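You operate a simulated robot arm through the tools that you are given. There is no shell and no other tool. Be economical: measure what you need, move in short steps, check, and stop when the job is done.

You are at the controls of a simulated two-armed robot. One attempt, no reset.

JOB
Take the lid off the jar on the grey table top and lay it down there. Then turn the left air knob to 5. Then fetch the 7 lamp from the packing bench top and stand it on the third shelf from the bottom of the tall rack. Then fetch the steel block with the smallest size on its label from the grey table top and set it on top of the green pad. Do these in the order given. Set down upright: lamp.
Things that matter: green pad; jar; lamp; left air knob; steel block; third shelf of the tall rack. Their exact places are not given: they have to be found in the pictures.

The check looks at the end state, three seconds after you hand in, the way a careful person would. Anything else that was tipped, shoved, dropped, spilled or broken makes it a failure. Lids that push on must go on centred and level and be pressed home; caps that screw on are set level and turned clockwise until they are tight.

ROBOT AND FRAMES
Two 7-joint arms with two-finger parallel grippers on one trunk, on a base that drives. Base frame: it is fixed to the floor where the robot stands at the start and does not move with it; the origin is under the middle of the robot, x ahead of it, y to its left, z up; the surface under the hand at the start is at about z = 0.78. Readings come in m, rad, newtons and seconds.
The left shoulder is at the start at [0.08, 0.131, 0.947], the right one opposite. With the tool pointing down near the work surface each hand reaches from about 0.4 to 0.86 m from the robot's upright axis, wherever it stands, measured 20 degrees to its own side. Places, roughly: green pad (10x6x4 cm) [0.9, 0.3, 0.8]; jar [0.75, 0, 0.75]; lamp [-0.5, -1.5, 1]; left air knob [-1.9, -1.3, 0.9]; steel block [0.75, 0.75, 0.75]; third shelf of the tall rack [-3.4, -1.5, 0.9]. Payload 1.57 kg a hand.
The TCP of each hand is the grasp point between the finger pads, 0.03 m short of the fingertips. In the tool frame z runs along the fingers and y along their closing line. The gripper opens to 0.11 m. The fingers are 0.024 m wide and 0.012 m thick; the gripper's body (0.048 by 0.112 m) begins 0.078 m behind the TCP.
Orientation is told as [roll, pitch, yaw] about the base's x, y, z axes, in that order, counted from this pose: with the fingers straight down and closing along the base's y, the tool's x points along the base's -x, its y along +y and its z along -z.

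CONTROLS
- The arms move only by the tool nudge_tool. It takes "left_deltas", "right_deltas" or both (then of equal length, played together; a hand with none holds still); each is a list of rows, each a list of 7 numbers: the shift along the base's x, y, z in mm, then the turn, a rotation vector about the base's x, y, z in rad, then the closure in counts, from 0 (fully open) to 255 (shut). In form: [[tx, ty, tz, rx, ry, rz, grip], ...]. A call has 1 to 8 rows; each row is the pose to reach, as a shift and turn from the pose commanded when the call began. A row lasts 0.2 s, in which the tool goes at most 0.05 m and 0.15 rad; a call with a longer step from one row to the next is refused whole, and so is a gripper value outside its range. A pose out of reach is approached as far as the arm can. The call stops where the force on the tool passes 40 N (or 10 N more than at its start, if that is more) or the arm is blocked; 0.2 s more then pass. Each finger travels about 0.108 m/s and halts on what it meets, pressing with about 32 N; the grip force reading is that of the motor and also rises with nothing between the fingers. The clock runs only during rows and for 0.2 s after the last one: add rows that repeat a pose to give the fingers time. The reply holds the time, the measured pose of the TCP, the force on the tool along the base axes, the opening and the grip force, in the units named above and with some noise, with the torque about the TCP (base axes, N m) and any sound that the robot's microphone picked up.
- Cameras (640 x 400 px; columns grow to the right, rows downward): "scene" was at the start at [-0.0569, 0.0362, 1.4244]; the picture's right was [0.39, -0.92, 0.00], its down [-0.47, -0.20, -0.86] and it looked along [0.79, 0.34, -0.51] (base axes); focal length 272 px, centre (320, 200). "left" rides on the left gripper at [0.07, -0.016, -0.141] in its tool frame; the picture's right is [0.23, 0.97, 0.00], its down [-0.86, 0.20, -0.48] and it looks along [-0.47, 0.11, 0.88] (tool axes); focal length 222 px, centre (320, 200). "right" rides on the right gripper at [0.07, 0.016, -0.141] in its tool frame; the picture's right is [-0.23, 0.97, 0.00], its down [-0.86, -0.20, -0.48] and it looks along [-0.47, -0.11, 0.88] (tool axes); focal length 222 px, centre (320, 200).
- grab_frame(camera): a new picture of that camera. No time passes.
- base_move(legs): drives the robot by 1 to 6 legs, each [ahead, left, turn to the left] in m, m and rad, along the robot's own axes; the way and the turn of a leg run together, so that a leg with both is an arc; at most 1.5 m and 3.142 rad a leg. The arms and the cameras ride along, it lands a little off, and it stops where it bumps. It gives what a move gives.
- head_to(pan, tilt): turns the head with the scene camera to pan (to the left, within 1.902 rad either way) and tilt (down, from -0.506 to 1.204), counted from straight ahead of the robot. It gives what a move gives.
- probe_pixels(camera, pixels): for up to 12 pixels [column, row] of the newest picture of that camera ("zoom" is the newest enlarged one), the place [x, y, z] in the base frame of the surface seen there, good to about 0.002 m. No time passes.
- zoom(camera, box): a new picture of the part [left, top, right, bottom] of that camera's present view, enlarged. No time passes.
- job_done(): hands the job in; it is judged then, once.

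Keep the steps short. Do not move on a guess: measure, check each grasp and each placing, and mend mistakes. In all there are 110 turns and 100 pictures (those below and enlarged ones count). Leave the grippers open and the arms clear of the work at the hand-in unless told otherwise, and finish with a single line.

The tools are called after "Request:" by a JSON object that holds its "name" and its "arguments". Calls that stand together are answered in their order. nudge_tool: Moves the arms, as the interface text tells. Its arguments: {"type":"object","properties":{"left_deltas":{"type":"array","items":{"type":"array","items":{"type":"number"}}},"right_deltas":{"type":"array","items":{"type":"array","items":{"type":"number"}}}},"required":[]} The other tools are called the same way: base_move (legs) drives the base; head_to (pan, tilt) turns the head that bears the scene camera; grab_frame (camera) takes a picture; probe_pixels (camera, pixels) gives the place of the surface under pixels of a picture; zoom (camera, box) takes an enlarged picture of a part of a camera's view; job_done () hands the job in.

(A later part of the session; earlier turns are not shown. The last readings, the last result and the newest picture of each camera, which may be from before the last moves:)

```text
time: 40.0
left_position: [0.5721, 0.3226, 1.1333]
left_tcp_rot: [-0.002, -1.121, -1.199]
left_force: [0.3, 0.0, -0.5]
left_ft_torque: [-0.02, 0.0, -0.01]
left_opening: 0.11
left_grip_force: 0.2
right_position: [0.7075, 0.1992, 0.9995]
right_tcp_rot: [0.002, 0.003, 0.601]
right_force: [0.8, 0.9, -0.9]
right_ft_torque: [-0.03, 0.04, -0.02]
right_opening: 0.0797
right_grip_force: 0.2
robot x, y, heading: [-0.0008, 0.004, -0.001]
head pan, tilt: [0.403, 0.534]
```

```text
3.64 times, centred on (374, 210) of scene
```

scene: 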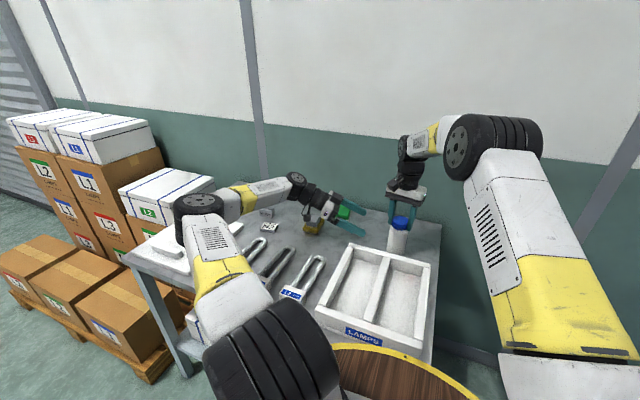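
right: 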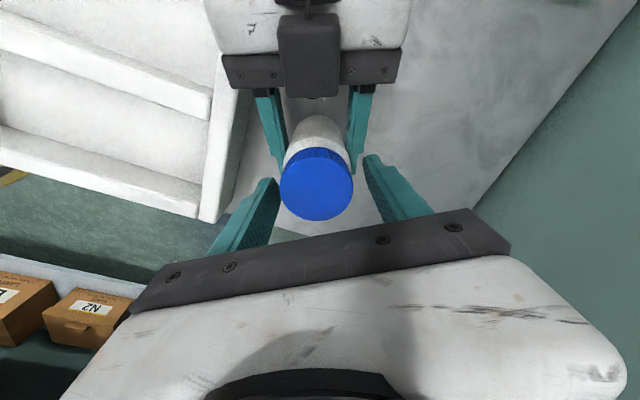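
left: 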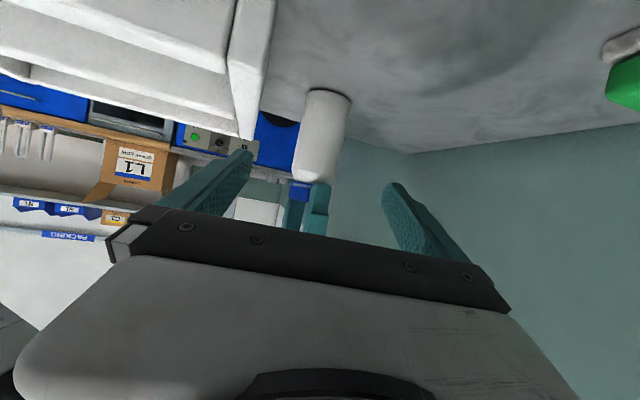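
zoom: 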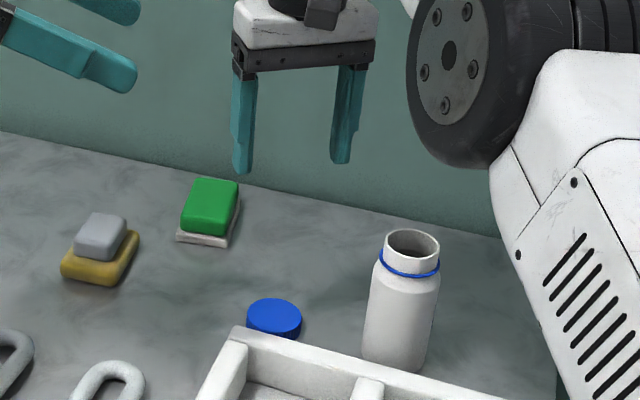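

Cap lies flat on the table, jar upright. Now fold both arms back for driving.

Request:
{"name": "nudge_tool", "arguments": {"right_deltas": [[0, 0, 40, 0, 0, 0, 70], [-30, -30, 60, 0, 0, 0, 60], [-60, -65, 80, 0, 0, -0.1, 40], [-90, -100, 100, 0, 0, -0.2, 0], [-120, -135, 100, 0, 0, -0.3, 0], [-150, -170, 100, 0, 0, -0.4, 0], [-180, -205, 100, 0, 0, -0.5, 0], [-210, -240, 100, 0, 0, -0.6, 0]], "left_deltas": [[-10, 8, 0, 0, 0, 0.15, 0], [-30, 16, 0, 0, 0, 0.3, 0], [-50, 24, 0, 0, 0, 0.45, 0], [-70, 32, 0, 0, 0, 0.6, 0], [-90, 40, 0, 0, 0, 0.75, 0], [-110, 48, 0, 0, 0, 0.9, 0], [-130, 56, 0, 0, 0, 1.05, 0], [-140, 64, 0, 0, 0, 1.2, 0]]}}

Request:
{"name": "nudge_tool", "arguments": {"right_deltas": [[-20, -20, 0, 0, 0, 0, 0], [-40, -40, 0, 0, 0, 0, 0], [-60, -60, 0, 0, 0, 0, 0], [-80, -80, 0, 0, 0, 0, 0], [-90, -90, 0, 0, 0, 0, 0], [-90, -90, 0, 0, 0, 0, 0], [-90, -90, 0, 0, 0, 0, 0], [-90, -90, 0, 0, 0, 0, 0]], "left_deltas": [[0, 0, 0, 0, 0.15, 0, 0], [0, 0, 0, 0, 0.3, 0, 0], [0, 0, 0, 0, 0.45, 0, 0], [0, 0, 0, 0, 0.6, 0, 0], [0, 0, 0, 0, 0.75, 0, 0], [0, 0, 0, 0, 0.9, 0, 0], [0, 0, 0, 0, 1.05, 0, 0], [0, 0, 0, 0, 1.12, 0, 0]]}}

Request:
{"name": "head_to", "arguments": {"pan": -1.7, "tilt": 0.4}}

Request:
{"name": "grab_frame", "arguments": {"camera": "scene"}}

```text
refused: row 3 steps farther than a row can; nothing moved
```

```text
time: 41.8
left_position: [0.5715, 0.3247, 1.1348]
left_tcp_rot: [-1.048, -0.251, -0.434]
left_force: [-0.1, 0.4, 0.5]
left_ft_torque: [-0.01, -0.04, 0.02]
left_opening: 0.1099
left_grip_force: 0.0
right_position: [0.6202, 0.1094, 0.999]
right_tcp_rot: [-0.001, -0.001, 0.6]
right_force: [1.1, -0.6, 0.2]
right_ft_torque: [0.01, -0.04, -0.01]
right_opening: 0.1099
right_grip_force: 0.0
robot x, y, heading: [0.0006, 0.0009, -0.0]
head pan, tilt: [0.403, 0.534]
```

```text
time: 43.8
left_position: [0.5714, 0.3235, 1.1338]
left_tcp_rot: [-1.046, -0.252, -0.431]
left_force: [0.3, -0.2, 0.7]
left_ft_torque: [-0.01, 0.01, 0.0]
left_opening: 0.1101
left_grip_force: 0.0
right_position: [0.6199, 0.1088, 0.9983]
right_tcp_rot: [0.002, -0.001, 0.6]
right_force: [0.9, 0.5, 0.1]
right_ft_torque: [0.0, -0.03, 0.0]
right_opening: 0.1104
right_grip_force: 0.1
robot x, y, heading: [0.0007, -0.0012, -0.003]
head pan, tilt: [-1.7, 0.4]
```

```text
72 pictures are left
```

scene: 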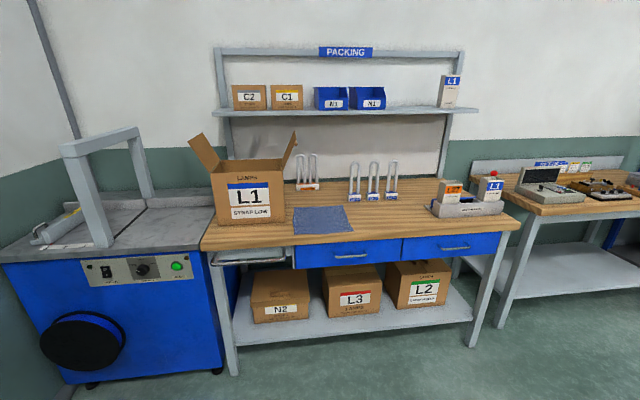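

The first row was refused, so the left's orientation is mixed now. I undo it with the proper axis, and fold the right back.

Request:
{"name": "nudge_tool", "arguments": {"right_deltas": [[0, 0, 45, 0, 0, 0, 0], [-18, -40, 55, 0, 0, -0.1, 0], [-36, -80, 65, 0, 0, -0.2, 0], [-54, -120, 75, 0, 0, -0.3, 0], [-72, -160, 85, 0, 0, -0.4, 0], [-90, -200, 95, 0, 0, -0.5, 0], [-108, -240, 100, 0, 0, -0.6, 0], [-126, -280, 100, 0, 0, -0.6, 0]], "left_deltas": [[-15, 8, 0, 0.135, 0, 0.0654, 0], [-30, 16, 0, 0.27, 0, 0.1308, 0], [-50, 24, 0, 0.405, 0, 0.196, 0], [-70, 32, 0, 0.54, 0, 0.2615, 0], [-90, 40, 0, 0.675, 0, 0.327, 0], [-110, 48, 0, 0.81, 0, 0.392, 0], [-130, 56, 0, 0.945, 0, 0.4577, 0], [-140, 64, 0, 1.08, 0, 0.523, 0]]}}

Request:
{"name": "head_to", "arguments": {"pan": -1.9, "tilt": 0.2}}

Request:
{"name": "grab_frame", "arguments": {"camera": "scene"}}

Request:
{"name": "zoom", "arguments": {"camera": "scene", "box": [200, 100, 440, 250]}}

```text
time: 45.6
left_position: [0.4305, 0.3904, 1.1356]
left_tcp_rot: [0.001, 0.001, 0.001]
left_force: [0.1, -1.0, -0.6]
left_ft_torque: [-0.06, 0.02, 0.03]
left_opening: 0.1101
left_grip_force: 0.0
right_position: [0.4907, -0.1696, 1.1015]
right_tcp_rot: [-0.001, 0.002, -0.002]
right_force: [1.0, 0.8, -0.1]
right_ft_torque: [-0.06, 0.07, -0.02]
right_opening: 0.1098
right_grip_force: 0.0
robot x, y, heading: [-0.0022, -0.0012, -0.004]
head pan, tilt: [-1.7, 0.4]
```

```text
time: 46.3
left_position: [0.4296, 0.3879, 1.1344]
left_tcp_rot: [-0.001, -0.002, 0.0]
left_force: [-0.7, 0.3, -0.3]
left_ft_torque: [0.0, -0.01, 0.01]
left_opening: 0.11
left_grip_force: 0.1
right_position: [0.4906, -0.171, 1.1013]
right_tcp_rot: [-0.001, 0.001, 0.001]
right_force: [0.2, -0.5, 0.1]
right_ft_torque: [0.02, -0.04, -0.01]
right_opening: 0.11
right_grip_force: 0.0
robot x, y, heading: [0.0028, -0.0017, 0.0]
head pan, tilt: [-1.901, 0.201]
```

```text
71 pictures are left
```

scene: 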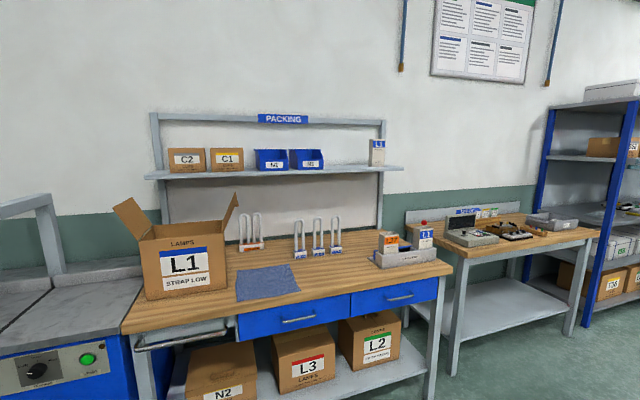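

```text
2.67 times, centred on (320, 175) of scene
```

zoom: 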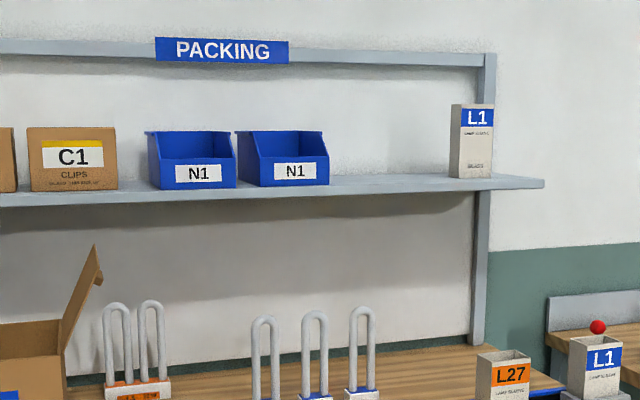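

I see the packing bench with lamps and, right of it, a bench with test gear. I probe places to plan the drive.

Request:
{"name": "probe_pixels", "arguments": {"camera": "scene", "pixels": [[250, 330], [410, 290], [560, 240], [450, 262], [485, 225], [300, 255], [335, 245], [265, 280], [620, 260], [505, 300], [590, 215], [425, 240]]}}

Request:
{"name": "zoom", "arguments": {"camera": "scene", "box": [400, 180, 640, 330]}}

```text
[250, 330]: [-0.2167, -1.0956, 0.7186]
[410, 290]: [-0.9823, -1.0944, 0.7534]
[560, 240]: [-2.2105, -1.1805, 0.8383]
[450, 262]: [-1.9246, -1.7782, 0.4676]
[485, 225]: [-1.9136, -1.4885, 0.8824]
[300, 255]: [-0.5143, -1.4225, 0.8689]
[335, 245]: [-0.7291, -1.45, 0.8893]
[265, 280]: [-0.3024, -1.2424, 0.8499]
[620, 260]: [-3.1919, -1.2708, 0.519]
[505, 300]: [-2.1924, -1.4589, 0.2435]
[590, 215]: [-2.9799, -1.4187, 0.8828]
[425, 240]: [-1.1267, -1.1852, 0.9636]
```

```text
2.67 times, centred on (520, 255) of scene
```

zoom: 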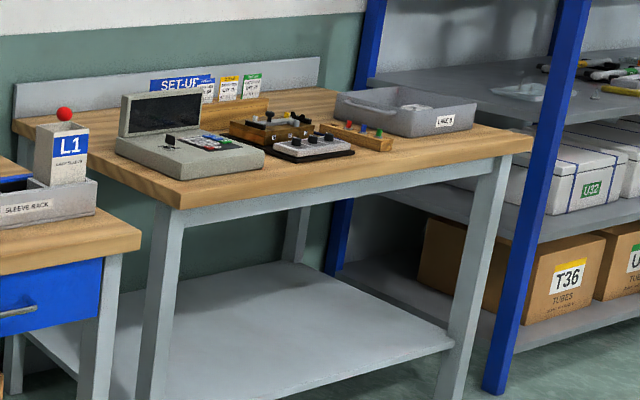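

Bench front edge is y≈−1.18, z≈0.84. I back off 0.5 m from the table, turn to face −y, then look.

Request:
{"name": "base_move", "arguments": {"legs": [[-0.5, 0, 0], [0, 0, -1.571]]}}

Request:
{"name": "head_to", "arguments": {"pan": -0.9, "tilt": 0.45}}

Request:
{"name": "grab_frame", "arguments": {"camera": "scene"}}

```text
time: 52.9
left_position: [-0.0752, -0.4073, 1.1348]
left_tcp_rot: [0.0, 0.0, -1.511]
left_force: [-0.2, -0.8, -0.3]
left_ft_torque: [0.0, 0.07, -0.01]
left_opening: 0.11
left_grip_force: 0.1
right_position: [-0.629, -0.4985, 1.1005]
right_tcp_rot: [0.0, 0.0, -1.51]
right_force: [0.1, 0.0, -0.3]
right_ft_torque: [-0.01, -0.04, -0.04]
right_opening: 0.11
right_grip_force: 0.1
robot x, y, heading: [-0.49, 0.0003, -1.51]
head pan, tilt: [-1.901, 0.201]
```

```text
time: 54.2
left_position: [-0.0758, -0.4059, 1.1349]
left_tcp_rot: [0.0, 0.0, -1.51]
left_force: [-1.0, -0.4, -0.5]
left_ft_torque: [0.0, -0.04, 0.0]
left_opening: 0.1098
left_grip_force: 0.0
right_position: [-0.6291, -0.4994, 1.1007]
right_tcp_rot: [0.001, 0.0, -1.508]
right_force: [1.0, -0.2, -0.3]
right_ft_torque: [0.01, -0.02, -0.02]
right_opening: 0.1098
right_grip_force: 0.1
robot x, y, heading: [-0.4869, -0.0005, -1.509]
head pan, tilt: [-0.901, 0.45]
```

```text
68 pictures are left
```

scene: 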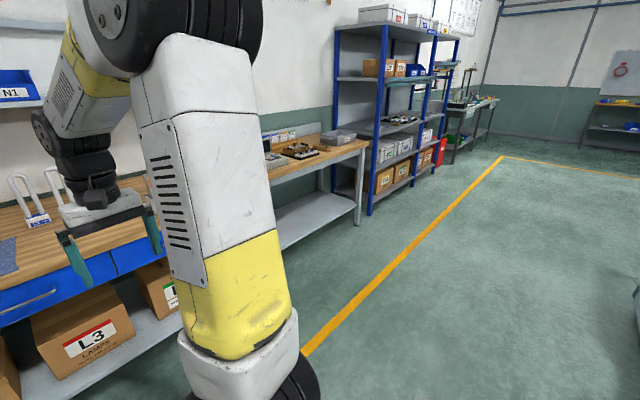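

Floor is clear. Drive sideways to x≈−1.67 and then forward to y≈−0.6.

Request:
{"name": "base_move", "arguments": {"legs": [[0, 0, -0.061], [0, -1.18, 0], [0.6, 0, 0]]}}

Request:
{"name": "head_to", "arguments": {"pan": -0.2, "tilt": 0.75}}

Request:
{"name": "grab_frame", "arguments": {"camera": "scene"}}

```text
time: 63.5
left_position: [-1.2786, -1.0189, 1.1352]
left_tcp_rot: [-0.001, 0.0, -1.598]
left_force: [0.5, 0.0, -0.6]
left_ft_torque: [-0.01, 0.0, 0.0]
left_opening: 0.1099
left_grip_force: 0.2
right_position: [-1.8378, -1.0614, 1.1012]
right_tcp_rot: [0.0, 0.001, -1.598]
right_force: [0.1, 0.0, 0.5]
right_ft_torque: [-0.04, -0.01, 0.0]
right_opening: 0.11
right_grip_force: 0.1
robot x, y, heading: [-1.6544, -0.5777, -1.599]
head pan, tilt: [-0.901, 0.45]
```

```text
time: 64.5
left_position: [-1.2779, -1.0182, 1.1357]
left_tcp_rot: [-0.001, 0.0, -1.598]
left_force: [0.1, -0.2, 0.5]
left_ft_torque: [0.0, 0.0, -0.02]
left_opening: 0.1098
left_grip_force: 0.1
right_position: [-1.8374, -1.0611, 1.102]
right_tcp_rot: [0.001, -0.001, -1.597]
right_force: [-0.4, 0.3, 0.0]
right_ft_torque: [0.01, 0.03, -0.01]
right_opening: 0.1103
right_grip_force: 0.0
robot x, y, heading: [-1.6576, -0.5746, -1.601]
head pan, tilt: [-0.201, 0.75]
```

```text
67 pictures are left
```

scene: 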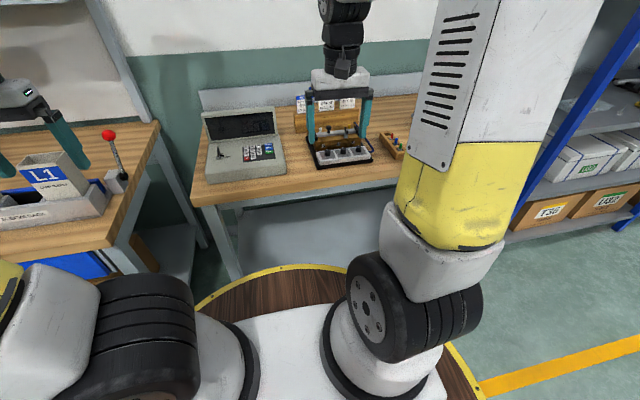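

The air-knob panel sits at about (342,150). Zoom in and probe.

Request:
{"name": "zoom", "arguments": {"camera": "scene", "box": [290, 90, 410, 175]}}

Request:
{"name": "grab_frame", "arguments": {"camera": "right"}}

```text
4.71 times, centred on (350, 132) of scene
```

zoom: 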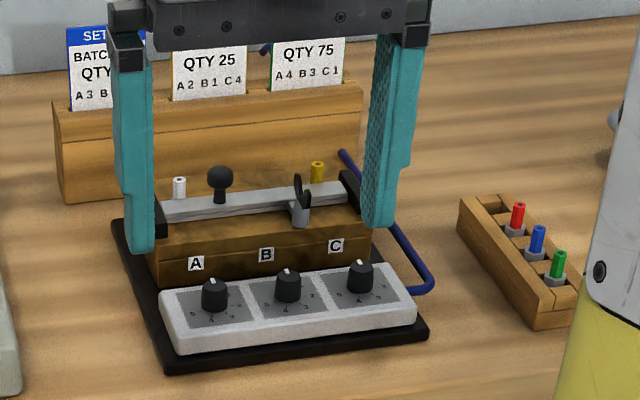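

```text
65 pictures are left
```

right: 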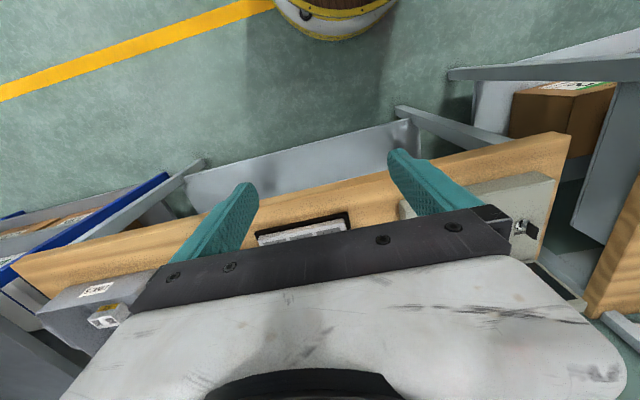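

Request:
{"name": "zoom", "arguments": {"camera": "scene", "box": [318, 134, 372, 168]}}

Request:
{"name": "probe_pixels", "arguments": {"camera": "zoom", "pixels": [[148, 105], [148, 140], [85, 135], [210, 180], [150, 235], [320, 120], [480, 105], [60, 190], [150, 92]]}}

```text
11.76 times, centred on (345, 151) of scene
```

zoom: 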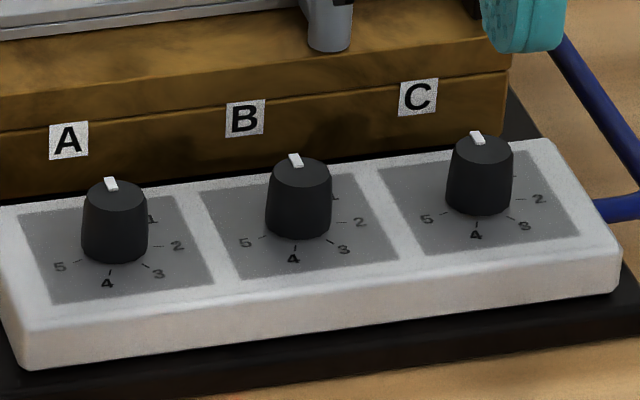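

```text
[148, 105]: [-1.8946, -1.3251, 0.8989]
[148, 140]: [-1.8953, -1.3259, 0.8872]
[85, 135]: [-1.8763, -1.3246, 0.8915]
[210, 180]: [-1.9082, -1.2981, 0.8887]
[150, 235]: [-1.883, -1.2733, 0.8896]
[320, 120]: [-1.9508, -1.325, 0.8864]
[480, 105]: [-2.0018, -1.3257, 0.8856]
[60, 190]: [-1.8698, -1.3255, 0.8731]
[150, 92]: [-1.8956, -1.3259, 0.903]
```

Knob A is the left one, dial 0(back)…5(front-left) clockwise. Probe the digits and knob centre exactly.

Request:
{"name": "probe_pixels", "arguments": {"camera": "zoom", "pixels": [[152, 219], [177, 246], [158, 274], [107, 283], [60, 267], [80, 261], [110, 271], [146, 265], [115, 195], [112, 186], [115, 240], [40, 300]]}}

Request:
{"name": "probe_pixels", "arguments": {"camera": "zoom", "pixels": [[108, 179], [116, 191], [92, 195], [140, 195], [115, 206], [115, 183], [100, 184], [130, 184], [160, 245], [90, 255], [85, 230], [146, 230]]}}

```text
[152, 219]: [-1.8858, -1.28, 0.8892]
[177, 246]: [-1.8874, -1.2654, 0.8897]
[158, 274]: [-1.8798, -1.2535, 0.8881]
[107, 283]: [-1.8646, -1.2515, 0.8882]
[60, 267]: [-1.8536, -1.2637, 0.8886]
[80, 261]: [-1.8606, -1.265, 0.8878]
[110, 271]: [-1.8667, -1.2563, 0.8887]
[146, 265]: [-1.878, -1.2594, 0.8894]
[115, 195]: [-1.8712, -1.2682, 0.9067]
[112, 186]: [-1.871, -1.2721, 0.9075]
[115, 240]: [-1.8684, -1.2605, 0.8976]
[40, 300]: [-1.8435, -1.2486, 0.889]
```

```text
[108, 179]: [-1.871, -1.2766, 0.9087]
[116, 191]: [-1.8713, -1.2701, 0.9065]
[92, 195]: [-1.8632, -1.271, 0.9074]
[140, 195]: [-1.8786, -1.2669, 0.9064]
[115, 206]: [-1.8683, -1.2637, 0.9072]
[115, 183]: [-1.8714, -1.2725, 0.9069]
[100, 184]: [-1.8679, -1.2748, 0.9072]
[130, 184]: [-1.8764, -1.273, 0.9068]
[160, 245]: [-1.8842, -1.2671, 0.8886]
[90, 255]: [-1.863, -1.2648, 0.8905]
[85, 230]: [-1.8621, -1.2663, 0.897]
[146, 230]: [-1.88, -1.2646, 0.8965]
```

Knob centre ≈(−1.871, −1.2695), top z 0.907, dial 5 is about 250° clockwise of the mark. I check heights of things behind, and bring the right hand above with yaw wound +1.2.

Request:
{"name": "zoom", "arguments": {"camera": "scene", "box": [290, 90, 410, 175]}}

Request:
{"name": "probe_pixels", "arguments": {"camera": "zoom", "pixels": [[220, 170], [220, 185], [179, 180], [317, 165], [300, 180], [200, 230], [288, 275], [360, 265], [210, 60]]}}

Request:
{"name": "nudge_tool", "arguments": {"right_deltas": [[-5, -30, 0, 0, 0, 0.15, 0], [-10, -60, 0, 0, 0, 0.3, 40], [-15, -90, 0, 0, 0, 0.45, 80], [-20, -120, 0, 0, 0, 0.6, 120], [-25, -150, 0, 0, 0, 0.75, 150], [-30, -180, 0, 0, 0, 0.9, 165], [-33, -208, 0, 0, 0, 1.05, 165], [-33, -208, -40, 0, 0, 1.2, 165]]}}

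Request:
{"name": "grab_frame", "arguments": {"camera": "right"}}

Request:
{"name": "grab_frame", "arguments": {"camera": "scene"}}

```text
4.71 times, centred on (350, 132) of scene
```

zoom: 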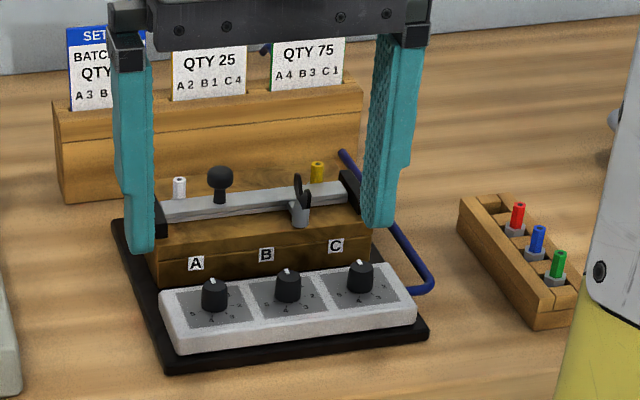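

```text
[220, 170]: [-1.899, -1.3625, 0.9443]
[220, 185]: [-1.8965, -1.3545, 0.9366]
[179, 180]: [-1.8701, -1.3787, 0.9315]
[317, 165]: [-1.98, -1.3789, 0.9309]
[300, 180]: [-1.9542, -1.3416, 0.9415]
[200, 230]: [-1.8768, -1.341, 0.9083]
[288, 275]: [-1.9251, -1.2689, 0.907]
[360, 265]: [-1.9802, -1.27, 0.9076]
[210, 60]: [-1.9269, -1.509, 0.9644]
```

```text
time: 66.3
left_position: [-1.2779, -1.0171, 1.135]
left_tcp_rot: [-0.001, -0.001, -1.594]
left_force: [1.1, -0.2, -0.3]
left_ft_torque: [-0.02, -0.01, 0.04]
left_opening: 0.1101
left_grip_force: 0.0
right_position: [-1.8698, -1.2704, 1.0603]
right_tcp_rot: [-0.001, -0.001, -0.396]
right_force: [-0.4, -0.3, 0.1]
right_ft_torque: [-0.04, -0.01, 0.0]
right_opening: 0.0386
right_grip_force: 0.1
robot x, y, heading: [-1.6545, -0.5791, -1.599]
head pan, tilt: [-0.201, 0.75]
```

```text
62 pictures are left
```

right: 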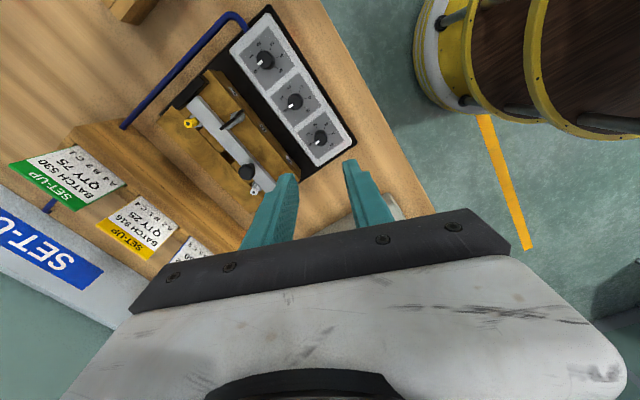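

```text
61 pictures are left
```

scene: 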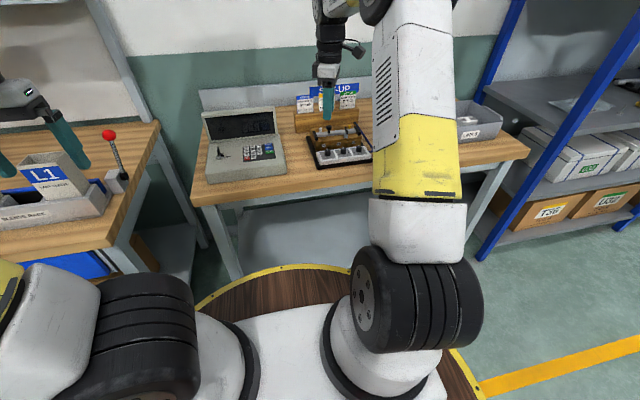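

Zoom with the hand camera onto the dials for an overhead look.

Request:
{"name": "zoom", "arguments": {"camera": "right", "box": [280, 105, 360, 155]}}

Request:
{"name": "probe_pixels", "arguments": {"camera": "zoom", "pixels": [[317, 258], [308, 270], [300, 255], [330, 255], [315, 240], [318, 275]]}}

```text
8.00 times, centred on (320, 130) of right
```

zoom: 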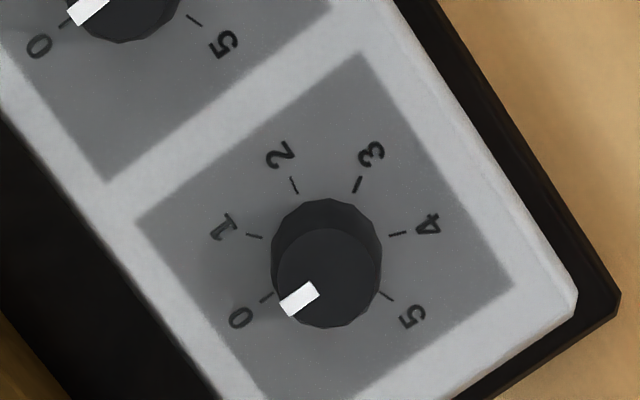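

```text
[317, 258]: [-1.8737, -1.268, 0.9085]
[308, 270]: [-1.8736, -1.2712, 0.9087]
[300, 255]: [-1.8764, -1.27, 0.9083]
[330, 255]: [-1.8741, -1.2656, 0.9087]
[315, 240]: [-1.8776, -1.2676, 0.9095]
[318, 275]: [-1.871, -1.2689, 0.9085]
```

Dial: 0 to 5 spans ≈256° clockwise, pointer on 0. Descend onto knob A (tips to z≈0.8915) and close.

Request:
{"name": "nudge_tool", "arguments": {"right_deltas": [[-0.7, 1.9, -45, 0, 0, 0, 165], [-0.7, 1.9, -90, 0, 0, 0, 165], [-0.7, 1.9, -120, 0, 0, 0, 165], [-0.7, 1.9, -138, 0, 0, 0, 165], [-0.7, 1.9, -138, 0, 0, 0, 210], [-0.7, 1.9, -138, 0, 0, 0, 255], [-0.7, 1.9, -138, 0, 0, 0, 255]]}}

Request:
{"name": "zoom", "arguments": {"camera": "scene", "box": [290, 90, 400, 175]}}

```text
time: 67.9
left_position: [-1.2782, -1.0186, 1.1359]
left_tcp_rot: [0.001, -0.001, -1.597]
left_force: [-0.2, 0.5, -0.4]
left_ft_torque: [0.0, -0.02, 0.03]
left_opening: 0.1101
left_grip_force: 0.1
right_position: [-1.8714, -1.2686, 0.922]
right_tcp_rot: [-0.002, 0.001, -0.397]
right_force: [-6.1, -14.8, -5.5]
right_ft_torque: [-0.69, -0.33, -0.04]
right_opening: 0.0186
right_grip_force: 33.1
robot x, y, heading: [-1.6554, -0.5784, -1.595]
head pan, tilt: [-0.201, 0.75]
```

```text
4.71 times, centred on (345, 132) of scene
```

zoom: 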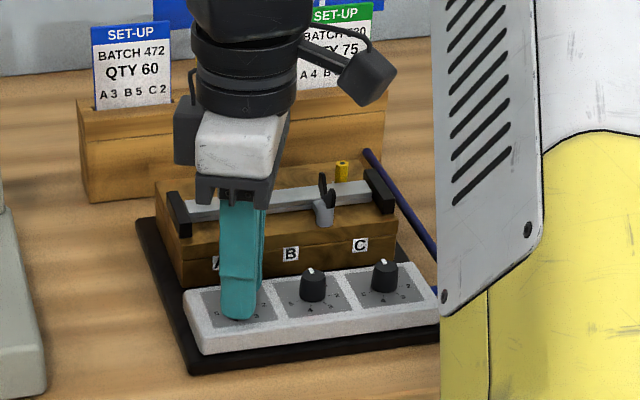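

Gripped (18.6 mm). Side load −15 N in y says I'm ~1.5 mm off; correct and turn clockwise.

Request:
{"name": "nudge_tool", "arguments": {"right_deltas": [[-0.7, -1.5, 0, 0, 0, 0, 255], [-0.7, -1.5, 0, 0, 0, -0.15, 255], [-0.7, -1.5, 0, 0, 0, -0.3, 255], [-0.7, -1.5, 0, 0, 0, -0.45, 255], [-0.7, -1.5, 0, 0, 0, -0.6, 255], [-0.7, -1.5, 0, 0, 0, -0.75, 255], [-0.7, -1.5, 0, 0, 0, -0.9, 255], [-0.7, -1.5, 0, 0, 0, -1.05, 255]]}}

```text
time: 69.7
left_position: [-1.278, -1.0167, 1.1348]
left_tcp_rot: [-0.001, 0.0, -1.597]
left_force: [1.2, -0.5, -0.2]
left_ft_torque: [0.01, 0.0, -0.02]
left_opening: 0.11
left_grip_force: 0.0
right_position: [-1.871, -1.2686, 0.922]
right_tcp_rot: [0.002, 0.005, -1.45]
right_force: [6.7, 21.4, -14.2]
right_ft_torque: [0.72, -0.12, 0.01]
right_opening: 0.0186
right_grip_force: 33.1
robot x, y, heading: [-1.6571, -0.5798, -1.589]
head pan, tilt: [-0.201, 0.75]
```

Overcorrected a little (21 N); move back 0.9 mm and keep turning.

Request:
{"name": "nudge_tool", "arguments": {"right_deltas": [[0.3, 0.9, -0.5, 0, 0, 0, 255], [0.3, 0.9, -0.5, 0, 0, -0.15, 255], [0.3, 0.9, -0.5, 0, 0, -0.3, 255], [0.3, 0.9, -0.5, 0, 0, -0.45, 255], [0.3, 0.9, -0.5, 0, 0, -0.6, 255], [0.3, 0.9, -0.5, 0, 0, -0.75, 255], [0.3, 0.9, -0.5, 0, 0, -0.9, 255], [0.3, 0.9, -0.5, 0, 0, -1.05, 255]]}}

Request:
{"name": "zoom", "arguments": {"camera": "scene", "box": [290, 90, 400, 175]}}

```text
time: 71.5
left_position: [-1.278, -1.018, 1.1346]
left_tcp_rot: [0.002, 0.002, -1.597]
left_force: [-0.3, -0.9, -0.2]
left_ft_torque: [0.01, 0.0, 0.0]
left_opening: 0.1102
left_grip_force: 0.0
right_position: [-1.8711, -1.2693, 0.9222]
right_tcp_rot: [0.002, -0.001, -2.5]
right_force: [13.7, 6.8, -13.5]
right_ft_torque: [-0.15, 0.01, 0.0]
right_opening: 0.0182
right_grip_force: 32.8
robot x, y, heading: [-1.6558, -0.5798, -1.594]
head pan, tilt: [-0.201, 0.75]
```

```text
4.71 times, centred on (345, 132) of scene
```

zoom: 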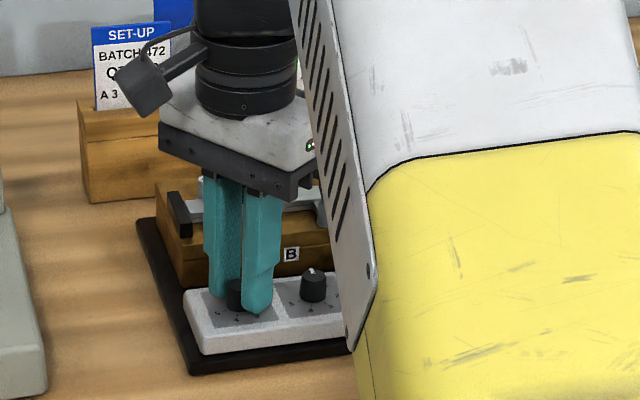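

2.1 rad done. A bit more in this stroke (−0.3), then open, lift, and rewind.

Request:
{"name": "nudge_tool", "arguments": {"right_deltas": [[0.6, 0, -0.5, 0, 0, -0.15, 255], [0.6, 0, -0.5, 0, 0, -0.3, 255], [0.6, 0, -0.5, 0, 0, -0.3, 255], [0.6, 0, -0.5, 0, 0, -0.3, 190], [0.6, 0, -0.5, 0, 0, -0.3, 165], [0.6, 0, 25, 0, 0, -0.3, 165], [0.6, 0, 60, 0, 0, -0.3, 165], [0.6, 0, 100, 0, 0, -0.3, 165]]}}

Request:
{"name": "zoom", "arguments": {"camera": "right", "box": [220, 80, 420, 205]}}

```text
time: 73.3
left_position: [-1.278, -1.0188, 1.1351]
left_tcp_rot: [0.0, 0.001, -1.597]
left_force: [0.3, -0.4, 0.0]
left_ft_torque: [0.03, 0.01, -0.04]
left_opening: 0.1099
left_grip_force: 0.1
right_position: [-1.8707, -1.2678, 1.0216]
right_tcp_rot: [-0.002, -0.001, -2.798]
right_force: [-0.4, -0.6, -0.5]
right_ft_torque: [0.06, -0.01, -0.02]
right_opening: 0.0386
right_grip_force: 0.0
robot x, y, heading: [-1.6551, -0.5766, -1.599]
head pan, tilt: [-0.201, 0.75]
```

```text
3.20 times, centred on (320, 142) of right
```

zoom: 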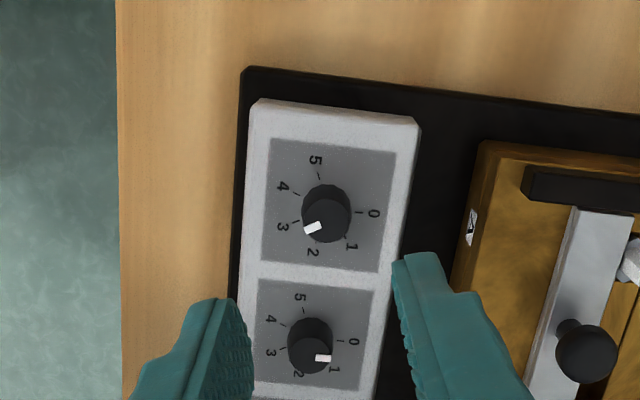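

A is now near 3. Knob B's mark looks different from before, so I check more closely.

Request:
{"name": "zoom", "arguments": {"camera": "right", "box": [290, 115, 350, 205]}}

Request:
{"name": "zoom", "arguments": {"camera": "scene", "box": [318, 134, 372, 168]}}

```text
4.44 times, centred on (320, 160) of right
```

zoom: 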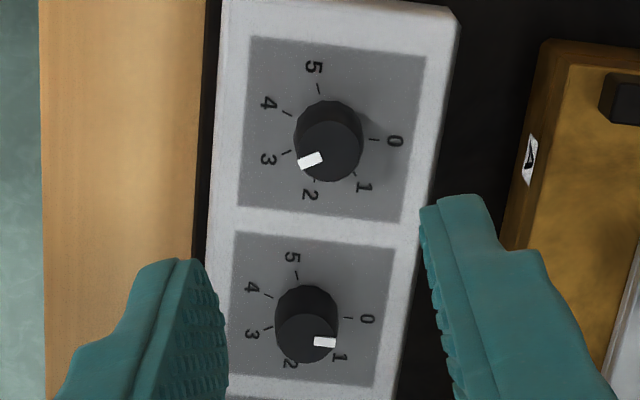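

```text
11.76 times, centred on (345, 151) of scene
```

zoom: 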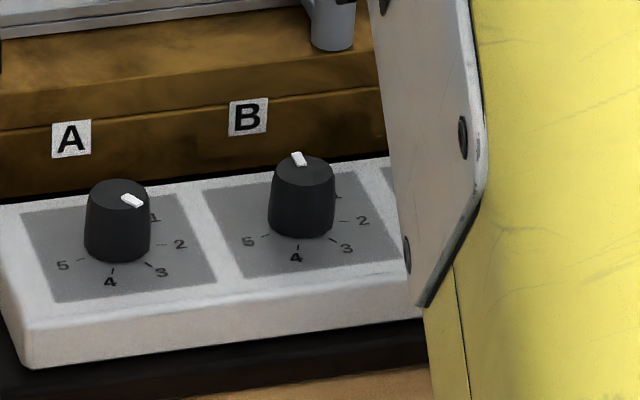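

B is unchanged; A stands near 2.7. Rewind +2.15 rad in the air and come down again.

Request:
{"name": "nudge_tool", "arguments": {"right_deltas": [[0, 0, 0, 0, 0, 0.15, 165], [0, 0, 0, 0, 0, 0.3, 165], [0, 0, 0, 0, 0, 0.45, 165], [0, 0, 0, 0, 0, 0.6, 165], [0, 0, 0, 0, 0, 0.75, 165], [0, 0, 0, 0, 0, 0.9, 165], [0, 0, 0, 0, 0, 1.05, 165], [0, 0, 0, 0, 0, 1.2, 165]]}}

Request:
{"name": "nudge_tool", "arguments": {"right_deltas": [[0, 0, 0, 0, 0, 0.15, 165], [0, 0, 0, 0, 0, 0.3, 165], [0, 0, 0, 0, 0, 0.45, 165], [0, 0, 0, 0, 0, 0.6, 165], [0, 0, 0, 0, 0, 0.75, 165], [0, 0, 0, 0, 0, 0.9, 165], [0, -0.5, -45, 0, 0, 1.0, 165], [0, -0.5, -80, 0, 0, 1.0, 165]]}}

Request:
{"name": "nudge_tool", "arguments": {"right_deltas": [[0, 0, -19.5, 0, 0, 0, 165], [0, 0, -19.5, 0, 0, 0, 210], [0, 0, -19.5, 0, 0, 0, 255], [0, 0, -19.5, 0, 0, 0, 255]]}}

```text
time: 75.1
left_position: [-1.2784, -1.0188, 1.1343]
left_tcp_rot: [0.0, 0.002, -1.595]
left_force: [-0.2, -0.4, 0.3]
left_ft_torque: [-0.04, 0.0, 0.01]
left_opening: 0.1099
left_grip_force: 0.0
right_position: [-1.871, -1.2705, 1.0226]
right_tcp_rot: [-0.002, 0.002, -1.596]
right_force: [0.5, -0.2, -0.2]
right_ft_torque: [0.02, -0.01, 0.01]
right_opening: 0.0387
right_grip_force: 0.2
robot x, y, heading: [-1.6533, -0.5789, -1.599]
head pan, tilt: [-0.201, 0.75]
```

```text
time: 76.9
left_position: [-1.2788, -1.0174, 1.1345]
left_tcp_rot: [0.002, 0.0, -1.596]
left_force: [-0.7, 0.2, -0.8]
left_ft_torque: [-0.03, 0.01, -0.01]
left_opening: 0.11
left_grip_force: 0.1
right_position: [-1.8724, -1.2694, 0.9417]
right_tcp_rot: [0.001, -0.001, -0.594]
right_force: [-0.4, -0.1, -0.3]
right_ft_torque: [-0.01, -0.01, 0.01]
right_opening: 0.0388
right_grip_force: 0.1
robot x, y, heading: [-1.6542, -0.5737, -1.599]
head pan, tilt: [-0.201, 0.75]
```

```text
time: 77.9
left_position: [-1.2786, -1.0178, 1.1348]
left_tcp_rot: [-0.001, -0.001, -1.596]
left_force: [0.0, -0.1, 0.5]
left_ft_torque: [-0.04, 0.02, 0.04]
left_opening: 0.1099
left_grip_force: 0.1
right_position: [-1.8714, -1.2694, 0.9212]
right_tcp_rot: [0.001, 0.002, -0.598]
right_force: [2.2, 4.4, -2.2]
right_ft_torque: [0.09, -0.11, -0.01]
right_opening: 0.0185
right_grip_force: 32.9
robot x, y, heading: [-1.656, -0.5793, -1.598]
head pan, tilt: [-0.201, 0.75]
```

Centred well (loads ≤5 N). Turn clockwise in two parts, total 2.07 rad.

Request:
{"name": "nudge_tool", "arguments": {"right_deltas": [[0, 0, 0, 0, 0, -0.15, 255], [0, 0, 0, 0, 0, -0.3, 255], [0, 0, 0, 0, 0, -0.45, 255], [0, 0, 0, 0, 0, -0.6, 255], [0, 0, 0, 0, 0, -0.75, 255], [0, 0, 0, 0, 0, -0.9, 255], [0, 0, 0, 0, 0, -1.05, 255]]}}

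Request:
{"name": "nudge_tool", "arguments": {"right_deltas": [[0, 0, 0, 0, 0, -0.15, 255], [0, 0, 0, 0, 0, -0.3, 255], [0, 0, 0, 0, 0, -0.45, 255], [0, 0, 0, 0, 0, -0.6, 255], [0, 0, 0, 0, 0, -0.75, 255], [0, 0, 0, 0, 0, -0.9, 255], [0, 0, 0, 0, 0, -1.0, 255], [0, 0, 0, 0, 0, -1.0, 255]]}}

Request:
{"name": "nudge_tool", "arguments": {"right_deltas": [[0, 0, 0, 0, 0, 0, 190], [0, 0, 0, 0, 0, 0, 165], [0, 0, 40, 0, 0, 0, 165], [0, 0, 80, 0, 0, 0, 165], [0, 0, 120, 0, 0, 0, 165]]}}

Request:
{"name": "zoom", "arguments": {"camera": "right", "box": [280, 100, 376, 160]}}

Request:
{"name": "zoom", "arguments": {"camera": "scene", "box": [318, 134, 372, 168]}}

```text
time: 79.5
left_position: [-1.278, -1.0182, 1.1354]
left_tcp_rot: [0.0, -0.001, -1.597]
left_force: [0.2, -1.3, -0.5]
left_ft_torque: [0.0, -0.01, 0.01]
left_opening: 0.1103
left_grip_force: 0.1
right_position: [-1.8704, -1.2689, 0.9217]
right_tcp_rot: [0.002, 0.002, -1.649]
right_force: [6.0, 4.5, -19.6]
right_ft_torque: [0.65, -0.23, 0.02]
right_opening: 0.0186
right_grip_force: 33.2
robot x, y, heading: [-1.6548, -0.5778, -1.59]
head pan, tilt: [-0.201, 0.75]
```

```text
time: 81.3
left_position: [-1.2773, -1.0185, 1.135]
left_tcp_rot: [0.002, 0.0, -1.597]
left_force: [0.0, 0.4, 0.8]
left_ft_torque: [0.01, -0.02, 0.01]
left_opening: 0.11
left_grip_force: 0.1
right_position: [-1.8732, -1.2719, 0.9253]
right_tcp_rot: [0.004, -0.002, -2.65]
right_force: [-3.6, -0.3, 7.8]
right_ft_torque: [0.01, 0.2, 0.3]
right_opening: 0.0179
right_grip_force: 33.2
robot x, y, heading: [-1.6559, -0.5765, -1.597]
head pan, tilt: [-0.201, 0.75]
```

```text
time: 82.5
left_position: [-1.2793, -1.0175, 1.1348]
left_tcp_rot: [0.001, -0.001, -1.597]
left_force: [0.8, -0.1, -0.1]
left_ft_torque: [0.0, 0.02, -0.02]
left_opening: 0.1098
left_grip_force: 0.0
right_position: [-1.8713, -1.2649, 1.0431]
right_tcp_rot: [-0.003, 0.001, -2.647]
right_force: [0.7, -1.2, -0.2]
right_ft_torque: [0.03, -0.04, 0.0]
right_opening: 0.0388
right_grip_force: 0.0
robot x, y, heading: [-1.6571, -0.5759, -1.596]
head pan, tilt: [-0.201, 0.75]
```

```text
6.67 times, centred on (328, 130) of right
```

zoom: 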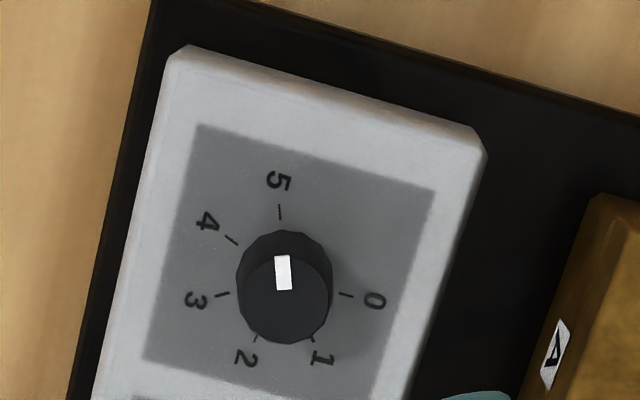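

```text
11.76 times, centred on (345, 151) of scene
```

zoom: 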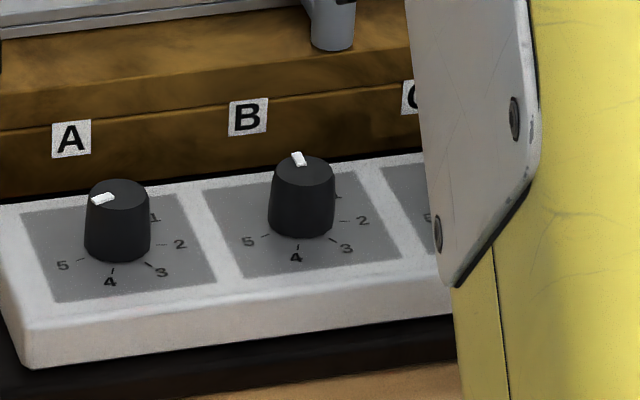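

Knob A points at 5 and has reached its end stop (torque +0.3). Raise and retract the right hand, back off, and look at the packing bench lamps.

Request:
{"name": "nudge_tool", "arguments": {"right_deltas": [[0, 0, 40, 0, 0, 0.15, 120], [0, 20, 70, 0, 0, 0.3, 60], [0, 50, 90, 0, 0, 0.45, 0], [0, 85, 100, 0, 0, 0.6, 0], [5, 120, 100, 0, 0, 0.75, 0], [10, 155, 100, 0, 0, 0.9, 0], [15, 190, 100, 0, 0, 1.05, 0]]}}

Request:
{"name": "base_move", "arguments": {"legs": [[-0.25, 0, 0.026], [0, 1.1, 0]]}}

Request:
{"name": "head_to", "arguments": {"pan": 0.0, "tilt": 0.4}}

Request:
{"name": "grab_frame", "arguments": {"camera": "scene"}}

```text
time: 84.1
left_position: [-1.2782, -1.0195, 1.1345]
left_tcp_rot: [0.001, 0.001, -1.598]
left_force: [0.3, 1.1, -0.7]
left_ft_torque: [0.04, 0.02, 0.01]
left_opening: 0.1098
left_grip_force: 0.0
right_position: [-1.8562, -1.08, 1.1445]
right_tcp_rot: [0.0, 0.002, -1.596]
right_force: [-0.1, -0.6, -0.1]
right_ft_torque: [0.01, -0.02, 0.02]
right_opening: 0.11
right_grip_force: 0.1
robot x, y, heading: [-1.6581, -0.575, -1.596]
head pan, tilt: [-0.201, 0.75]
```

```text
time: 91.3
left_position: [-0.1328, -0.7381, 1.1347]
left_tcp_rot: [0.001, 0.001, -1.55]
left_force: [-0.4, -0.1, -0.2]
left_ft_torque: [0.01, -0.01, -0.01]
left_opening: 0.1101
left_grip_force: 0.1
right_position: [-0.7049, -0.8275, 1.1446]
right_tcp_rot: [0.0, 0.002, -1.55]
right_force: [-0.9, -1.2, -0.8]
right_ft_torque: [0.04, 0.03, -0.02]
right_opening: 0.11
right_grip_force: 0.0
robot x, y, heading: [-0.5294, -0.3186, -1.549]
head pan, tilt: [-0.201, 0.75]
```

```text
time: 92.1
left_position: [-0.1317, -0.7376, 1.1342]
left_tcp_rot: [-0.001, 0.002, -1.55]
left_force: [-0.6, 0.0, 0.4]
left_ft_torque: [0.0, -0.01, -0.02]
left_opening: 0.1099
left_grip_force: 0.0
right_position: [-0.7059, -0.8277, 1.1456]
right_tcp_rot: [-0.001, 0.0, -1.55]
right_force: [-0.5, 0.1, -0.4]
right_ft_torque: [-0.01, 0.02, 0.0]
right_opening: 0.11
right_grip_force: 0.1
robot x, y, heading: [-0.5312, -0.3155, -1.551]
head pan, tilt: [0.0, 0.4]
```

```text
52 pictures are left
```

scene: 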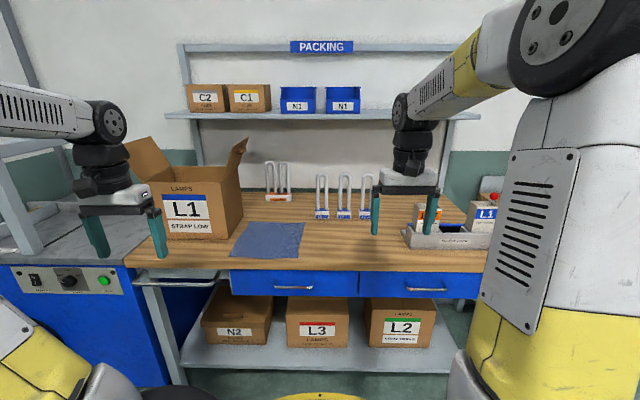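

Zoom onto the lamps and read the labels.

Request:
{"name": "zoom", "arguments": {"camera": "scene", "box": [255, 150, 391, 235]}}

Request:
{"name": "probe_pixels", "arguments": {"camera": "zoom", "pixels": [[315, 315], [415, 315], [515, 315], [110, 230], [315, 130], [415, 130], [500, 130], [110, 70], [315, 290], [415, 290], [515, 290]]}}

```text
4.71 times, centred on (323, 192) of scene
```

zoom: 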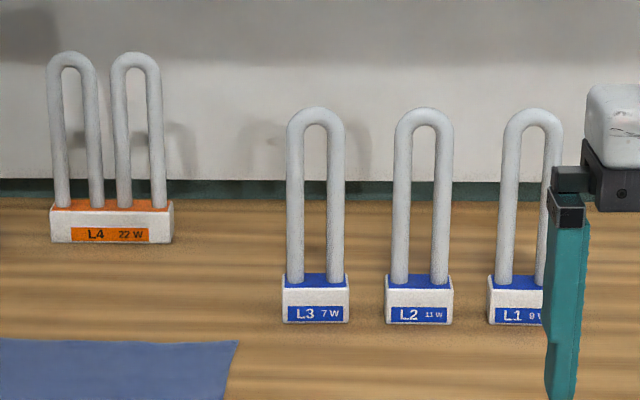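

```text
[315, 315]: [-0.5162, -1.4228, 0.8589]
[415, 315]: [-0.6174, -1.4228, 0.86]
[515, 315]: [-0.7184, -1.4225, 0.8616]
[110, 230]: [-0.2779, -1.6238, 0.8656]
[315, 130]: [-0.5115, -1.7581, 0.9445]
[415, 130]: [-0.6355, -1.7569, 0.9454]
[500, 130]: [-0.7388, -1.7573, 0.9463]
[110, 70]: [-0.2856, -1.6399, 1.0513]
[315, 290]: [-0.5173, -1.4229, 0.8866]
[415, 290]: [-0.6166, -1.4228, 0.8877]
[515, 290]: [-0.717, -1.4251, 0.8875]
```

The 7 W lamp is L3 at x≈−0.517, base front y=−1.423, base z 0.85–0.89. I'll take its base with the left hand from the front, tilted. First pitch the left hand forward while clear of the bench.

Request:
{"name": "nudge_tool", "arguments": {"left_deltas": [[-25, 20, 0, -0.15, -0.003, 0, 0], [-50, 40, 0, -0.3, -0.006, 0, 0], [-75, 60, 0, -0.45, -0.009, 0, 0], [-100, 80, -10, -0.6, -0.012, 0, 30], [-125, 80, -20, -0.75, -0.015, 0, 65], [-150, 80, -30, -0.9, -0.018, 0, 65], [-175, 80, -40, -1.05, -0.021, 0, 65], [-200, 80, -50, -1.05, -0.021, 0, 65]]}}

Request:
{"name": "base_move", "arguments": {"legs": [[0, -0.19, -0.02], [0.37, 0, 0]]}}

Request:
{"name": "head_to", "arguments": {"pan": 0.25, "tilt": 0.6}}

Request:
{"name": "grab_frame", "arguments": {"camera": "scene"}}

```text
time: 93.9
left_position: [-0.2763, -0.7257, 1.2178]
left_tcp_rot: [-0.006, -1.044, -1.548]
left_force: [1.1, 0.3, -0.3]
left_ft_torque: [-0.03, 0.04, -0.05]
left_opening: 0.0824
left_grip_force: 0.1
left hand out of reach, approached as far as the arm can: row 5, 6, 7, 8
right_position: [-0.7054, -0.8271, 1.1462]
right_tcp_rot: [0.0, 0.0, -1.55]
right_force: [1.2, 0.4, 0.1]
right_ft_torque: [0.0, 0.03, 0.01]
right_opening: 0.1102
right_grip_force: 0.1
robot x, y, heading: [-0.5362, -0.3145, -1.551]
head pan, tilt: [0.0, 0.4]
```

```text
time: 97.4
left_position: [-0.4771, -1.1088, 1.2171]
left_tcp_rot: [-0.003, -1.047, -1.577]
left_force: [-0.6, 0.3, -0.1]
left_ft_torque: [0.0, 0.01, 0.0]
left_opening: 0.0823
left_grip_force: 0.0
right_position: [-0.9089, -1.1988, 1.145]
right_tcp_rot: [0.0, 0.0, -1.578]
right_force: [0.0, -0.7, -0.3]
right_ft_torque: [0.0, -0.02, 0.01]
right_opening: 0.1102
right_grip_force: 0.1
robot x, y, heading: [-0.7208, -0.6901, -1.58]
head pan, tilt: [0.0, 0.4]
```

```text
time: 98.2
left_position: [-0.4771, -1.1102, 1.2179]
left_tcp_rot: [-0.002, -1.045, -1.575]
left_force: [0.5, 0.0, 0.8]
left_ft_torque: [0.06, 0.01, -0.01]
left_opening: 0.0819
left_grip_force: 0.1
right_position: [-0.909, -1.1984, 1.1458]
right_tcp_rot: [0.0, -0.001, -1.578]
right_force: [0.6, -0.3, -0.1]
right_ft_torque: [0.0, 0.01, 0.03]
right_opening: 0.1097
right_grip_force: 0.0
robot x, y, heading: [-0.7182, -0.6911, -1.579]
head pan, tilt: [0.25, 0.6]
```

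```text
50 pictures are left
```

scene: 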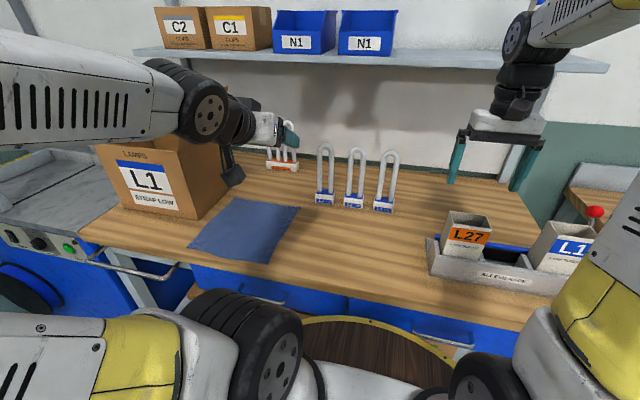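

Left hand is ahead of the lamp. Probe the box edge, lamp base and tubes.

Request:
{"name": "zoom", "arguments": {"camera": "scene", "box": [290, 130, 418, 215]}}

Request:
{"name": "probe_pixels", "arguments": {"camera": "zoom", "pixels": [[175, 360], [148, 345], [202, 355], [175, 320], [148, 320], [202, 325], [175, 65], [175, 338], [310, 360], [290, 345]]}}

Request:
{"name": "probe_pixels", "arguments": {"camera": "scene", "pixels": [[200, 215], [228, 185], [190, 160], [120, 160], [165, 145], [232, 178]]}}

```text
4.71 times, centred on (354, 172) of scene
```

zoom: 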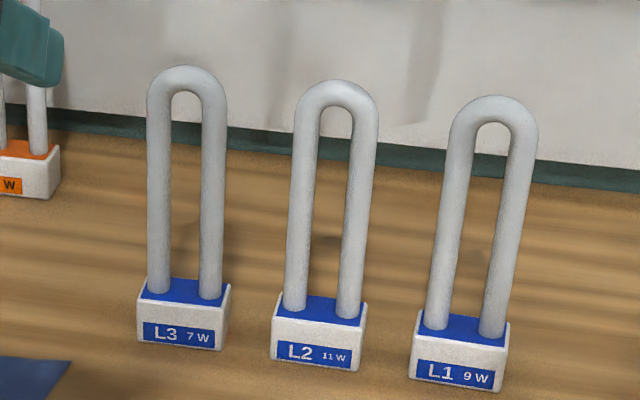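

```text
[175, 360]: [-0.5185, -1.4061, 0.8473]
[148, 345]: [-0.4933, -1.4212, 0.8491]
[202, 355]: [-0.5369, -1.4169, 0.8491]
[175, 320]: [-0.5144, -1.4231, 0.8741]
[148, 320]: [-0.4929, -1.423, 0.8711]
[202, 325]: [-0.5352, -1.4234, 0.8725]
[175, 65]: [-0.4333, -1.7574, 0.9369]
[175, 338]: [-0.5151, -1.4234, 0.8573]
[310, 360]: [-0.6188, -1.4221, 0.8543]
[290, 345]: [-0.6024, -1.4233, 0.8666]
```

```text
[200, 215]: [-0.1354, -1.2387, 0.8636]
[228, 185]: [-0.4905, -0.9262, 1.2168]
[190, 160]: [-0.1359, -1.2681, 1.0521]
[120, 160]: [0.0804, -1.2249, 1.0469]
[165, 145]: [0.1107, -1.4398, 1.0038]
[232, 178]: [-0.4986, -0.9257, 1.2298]
```

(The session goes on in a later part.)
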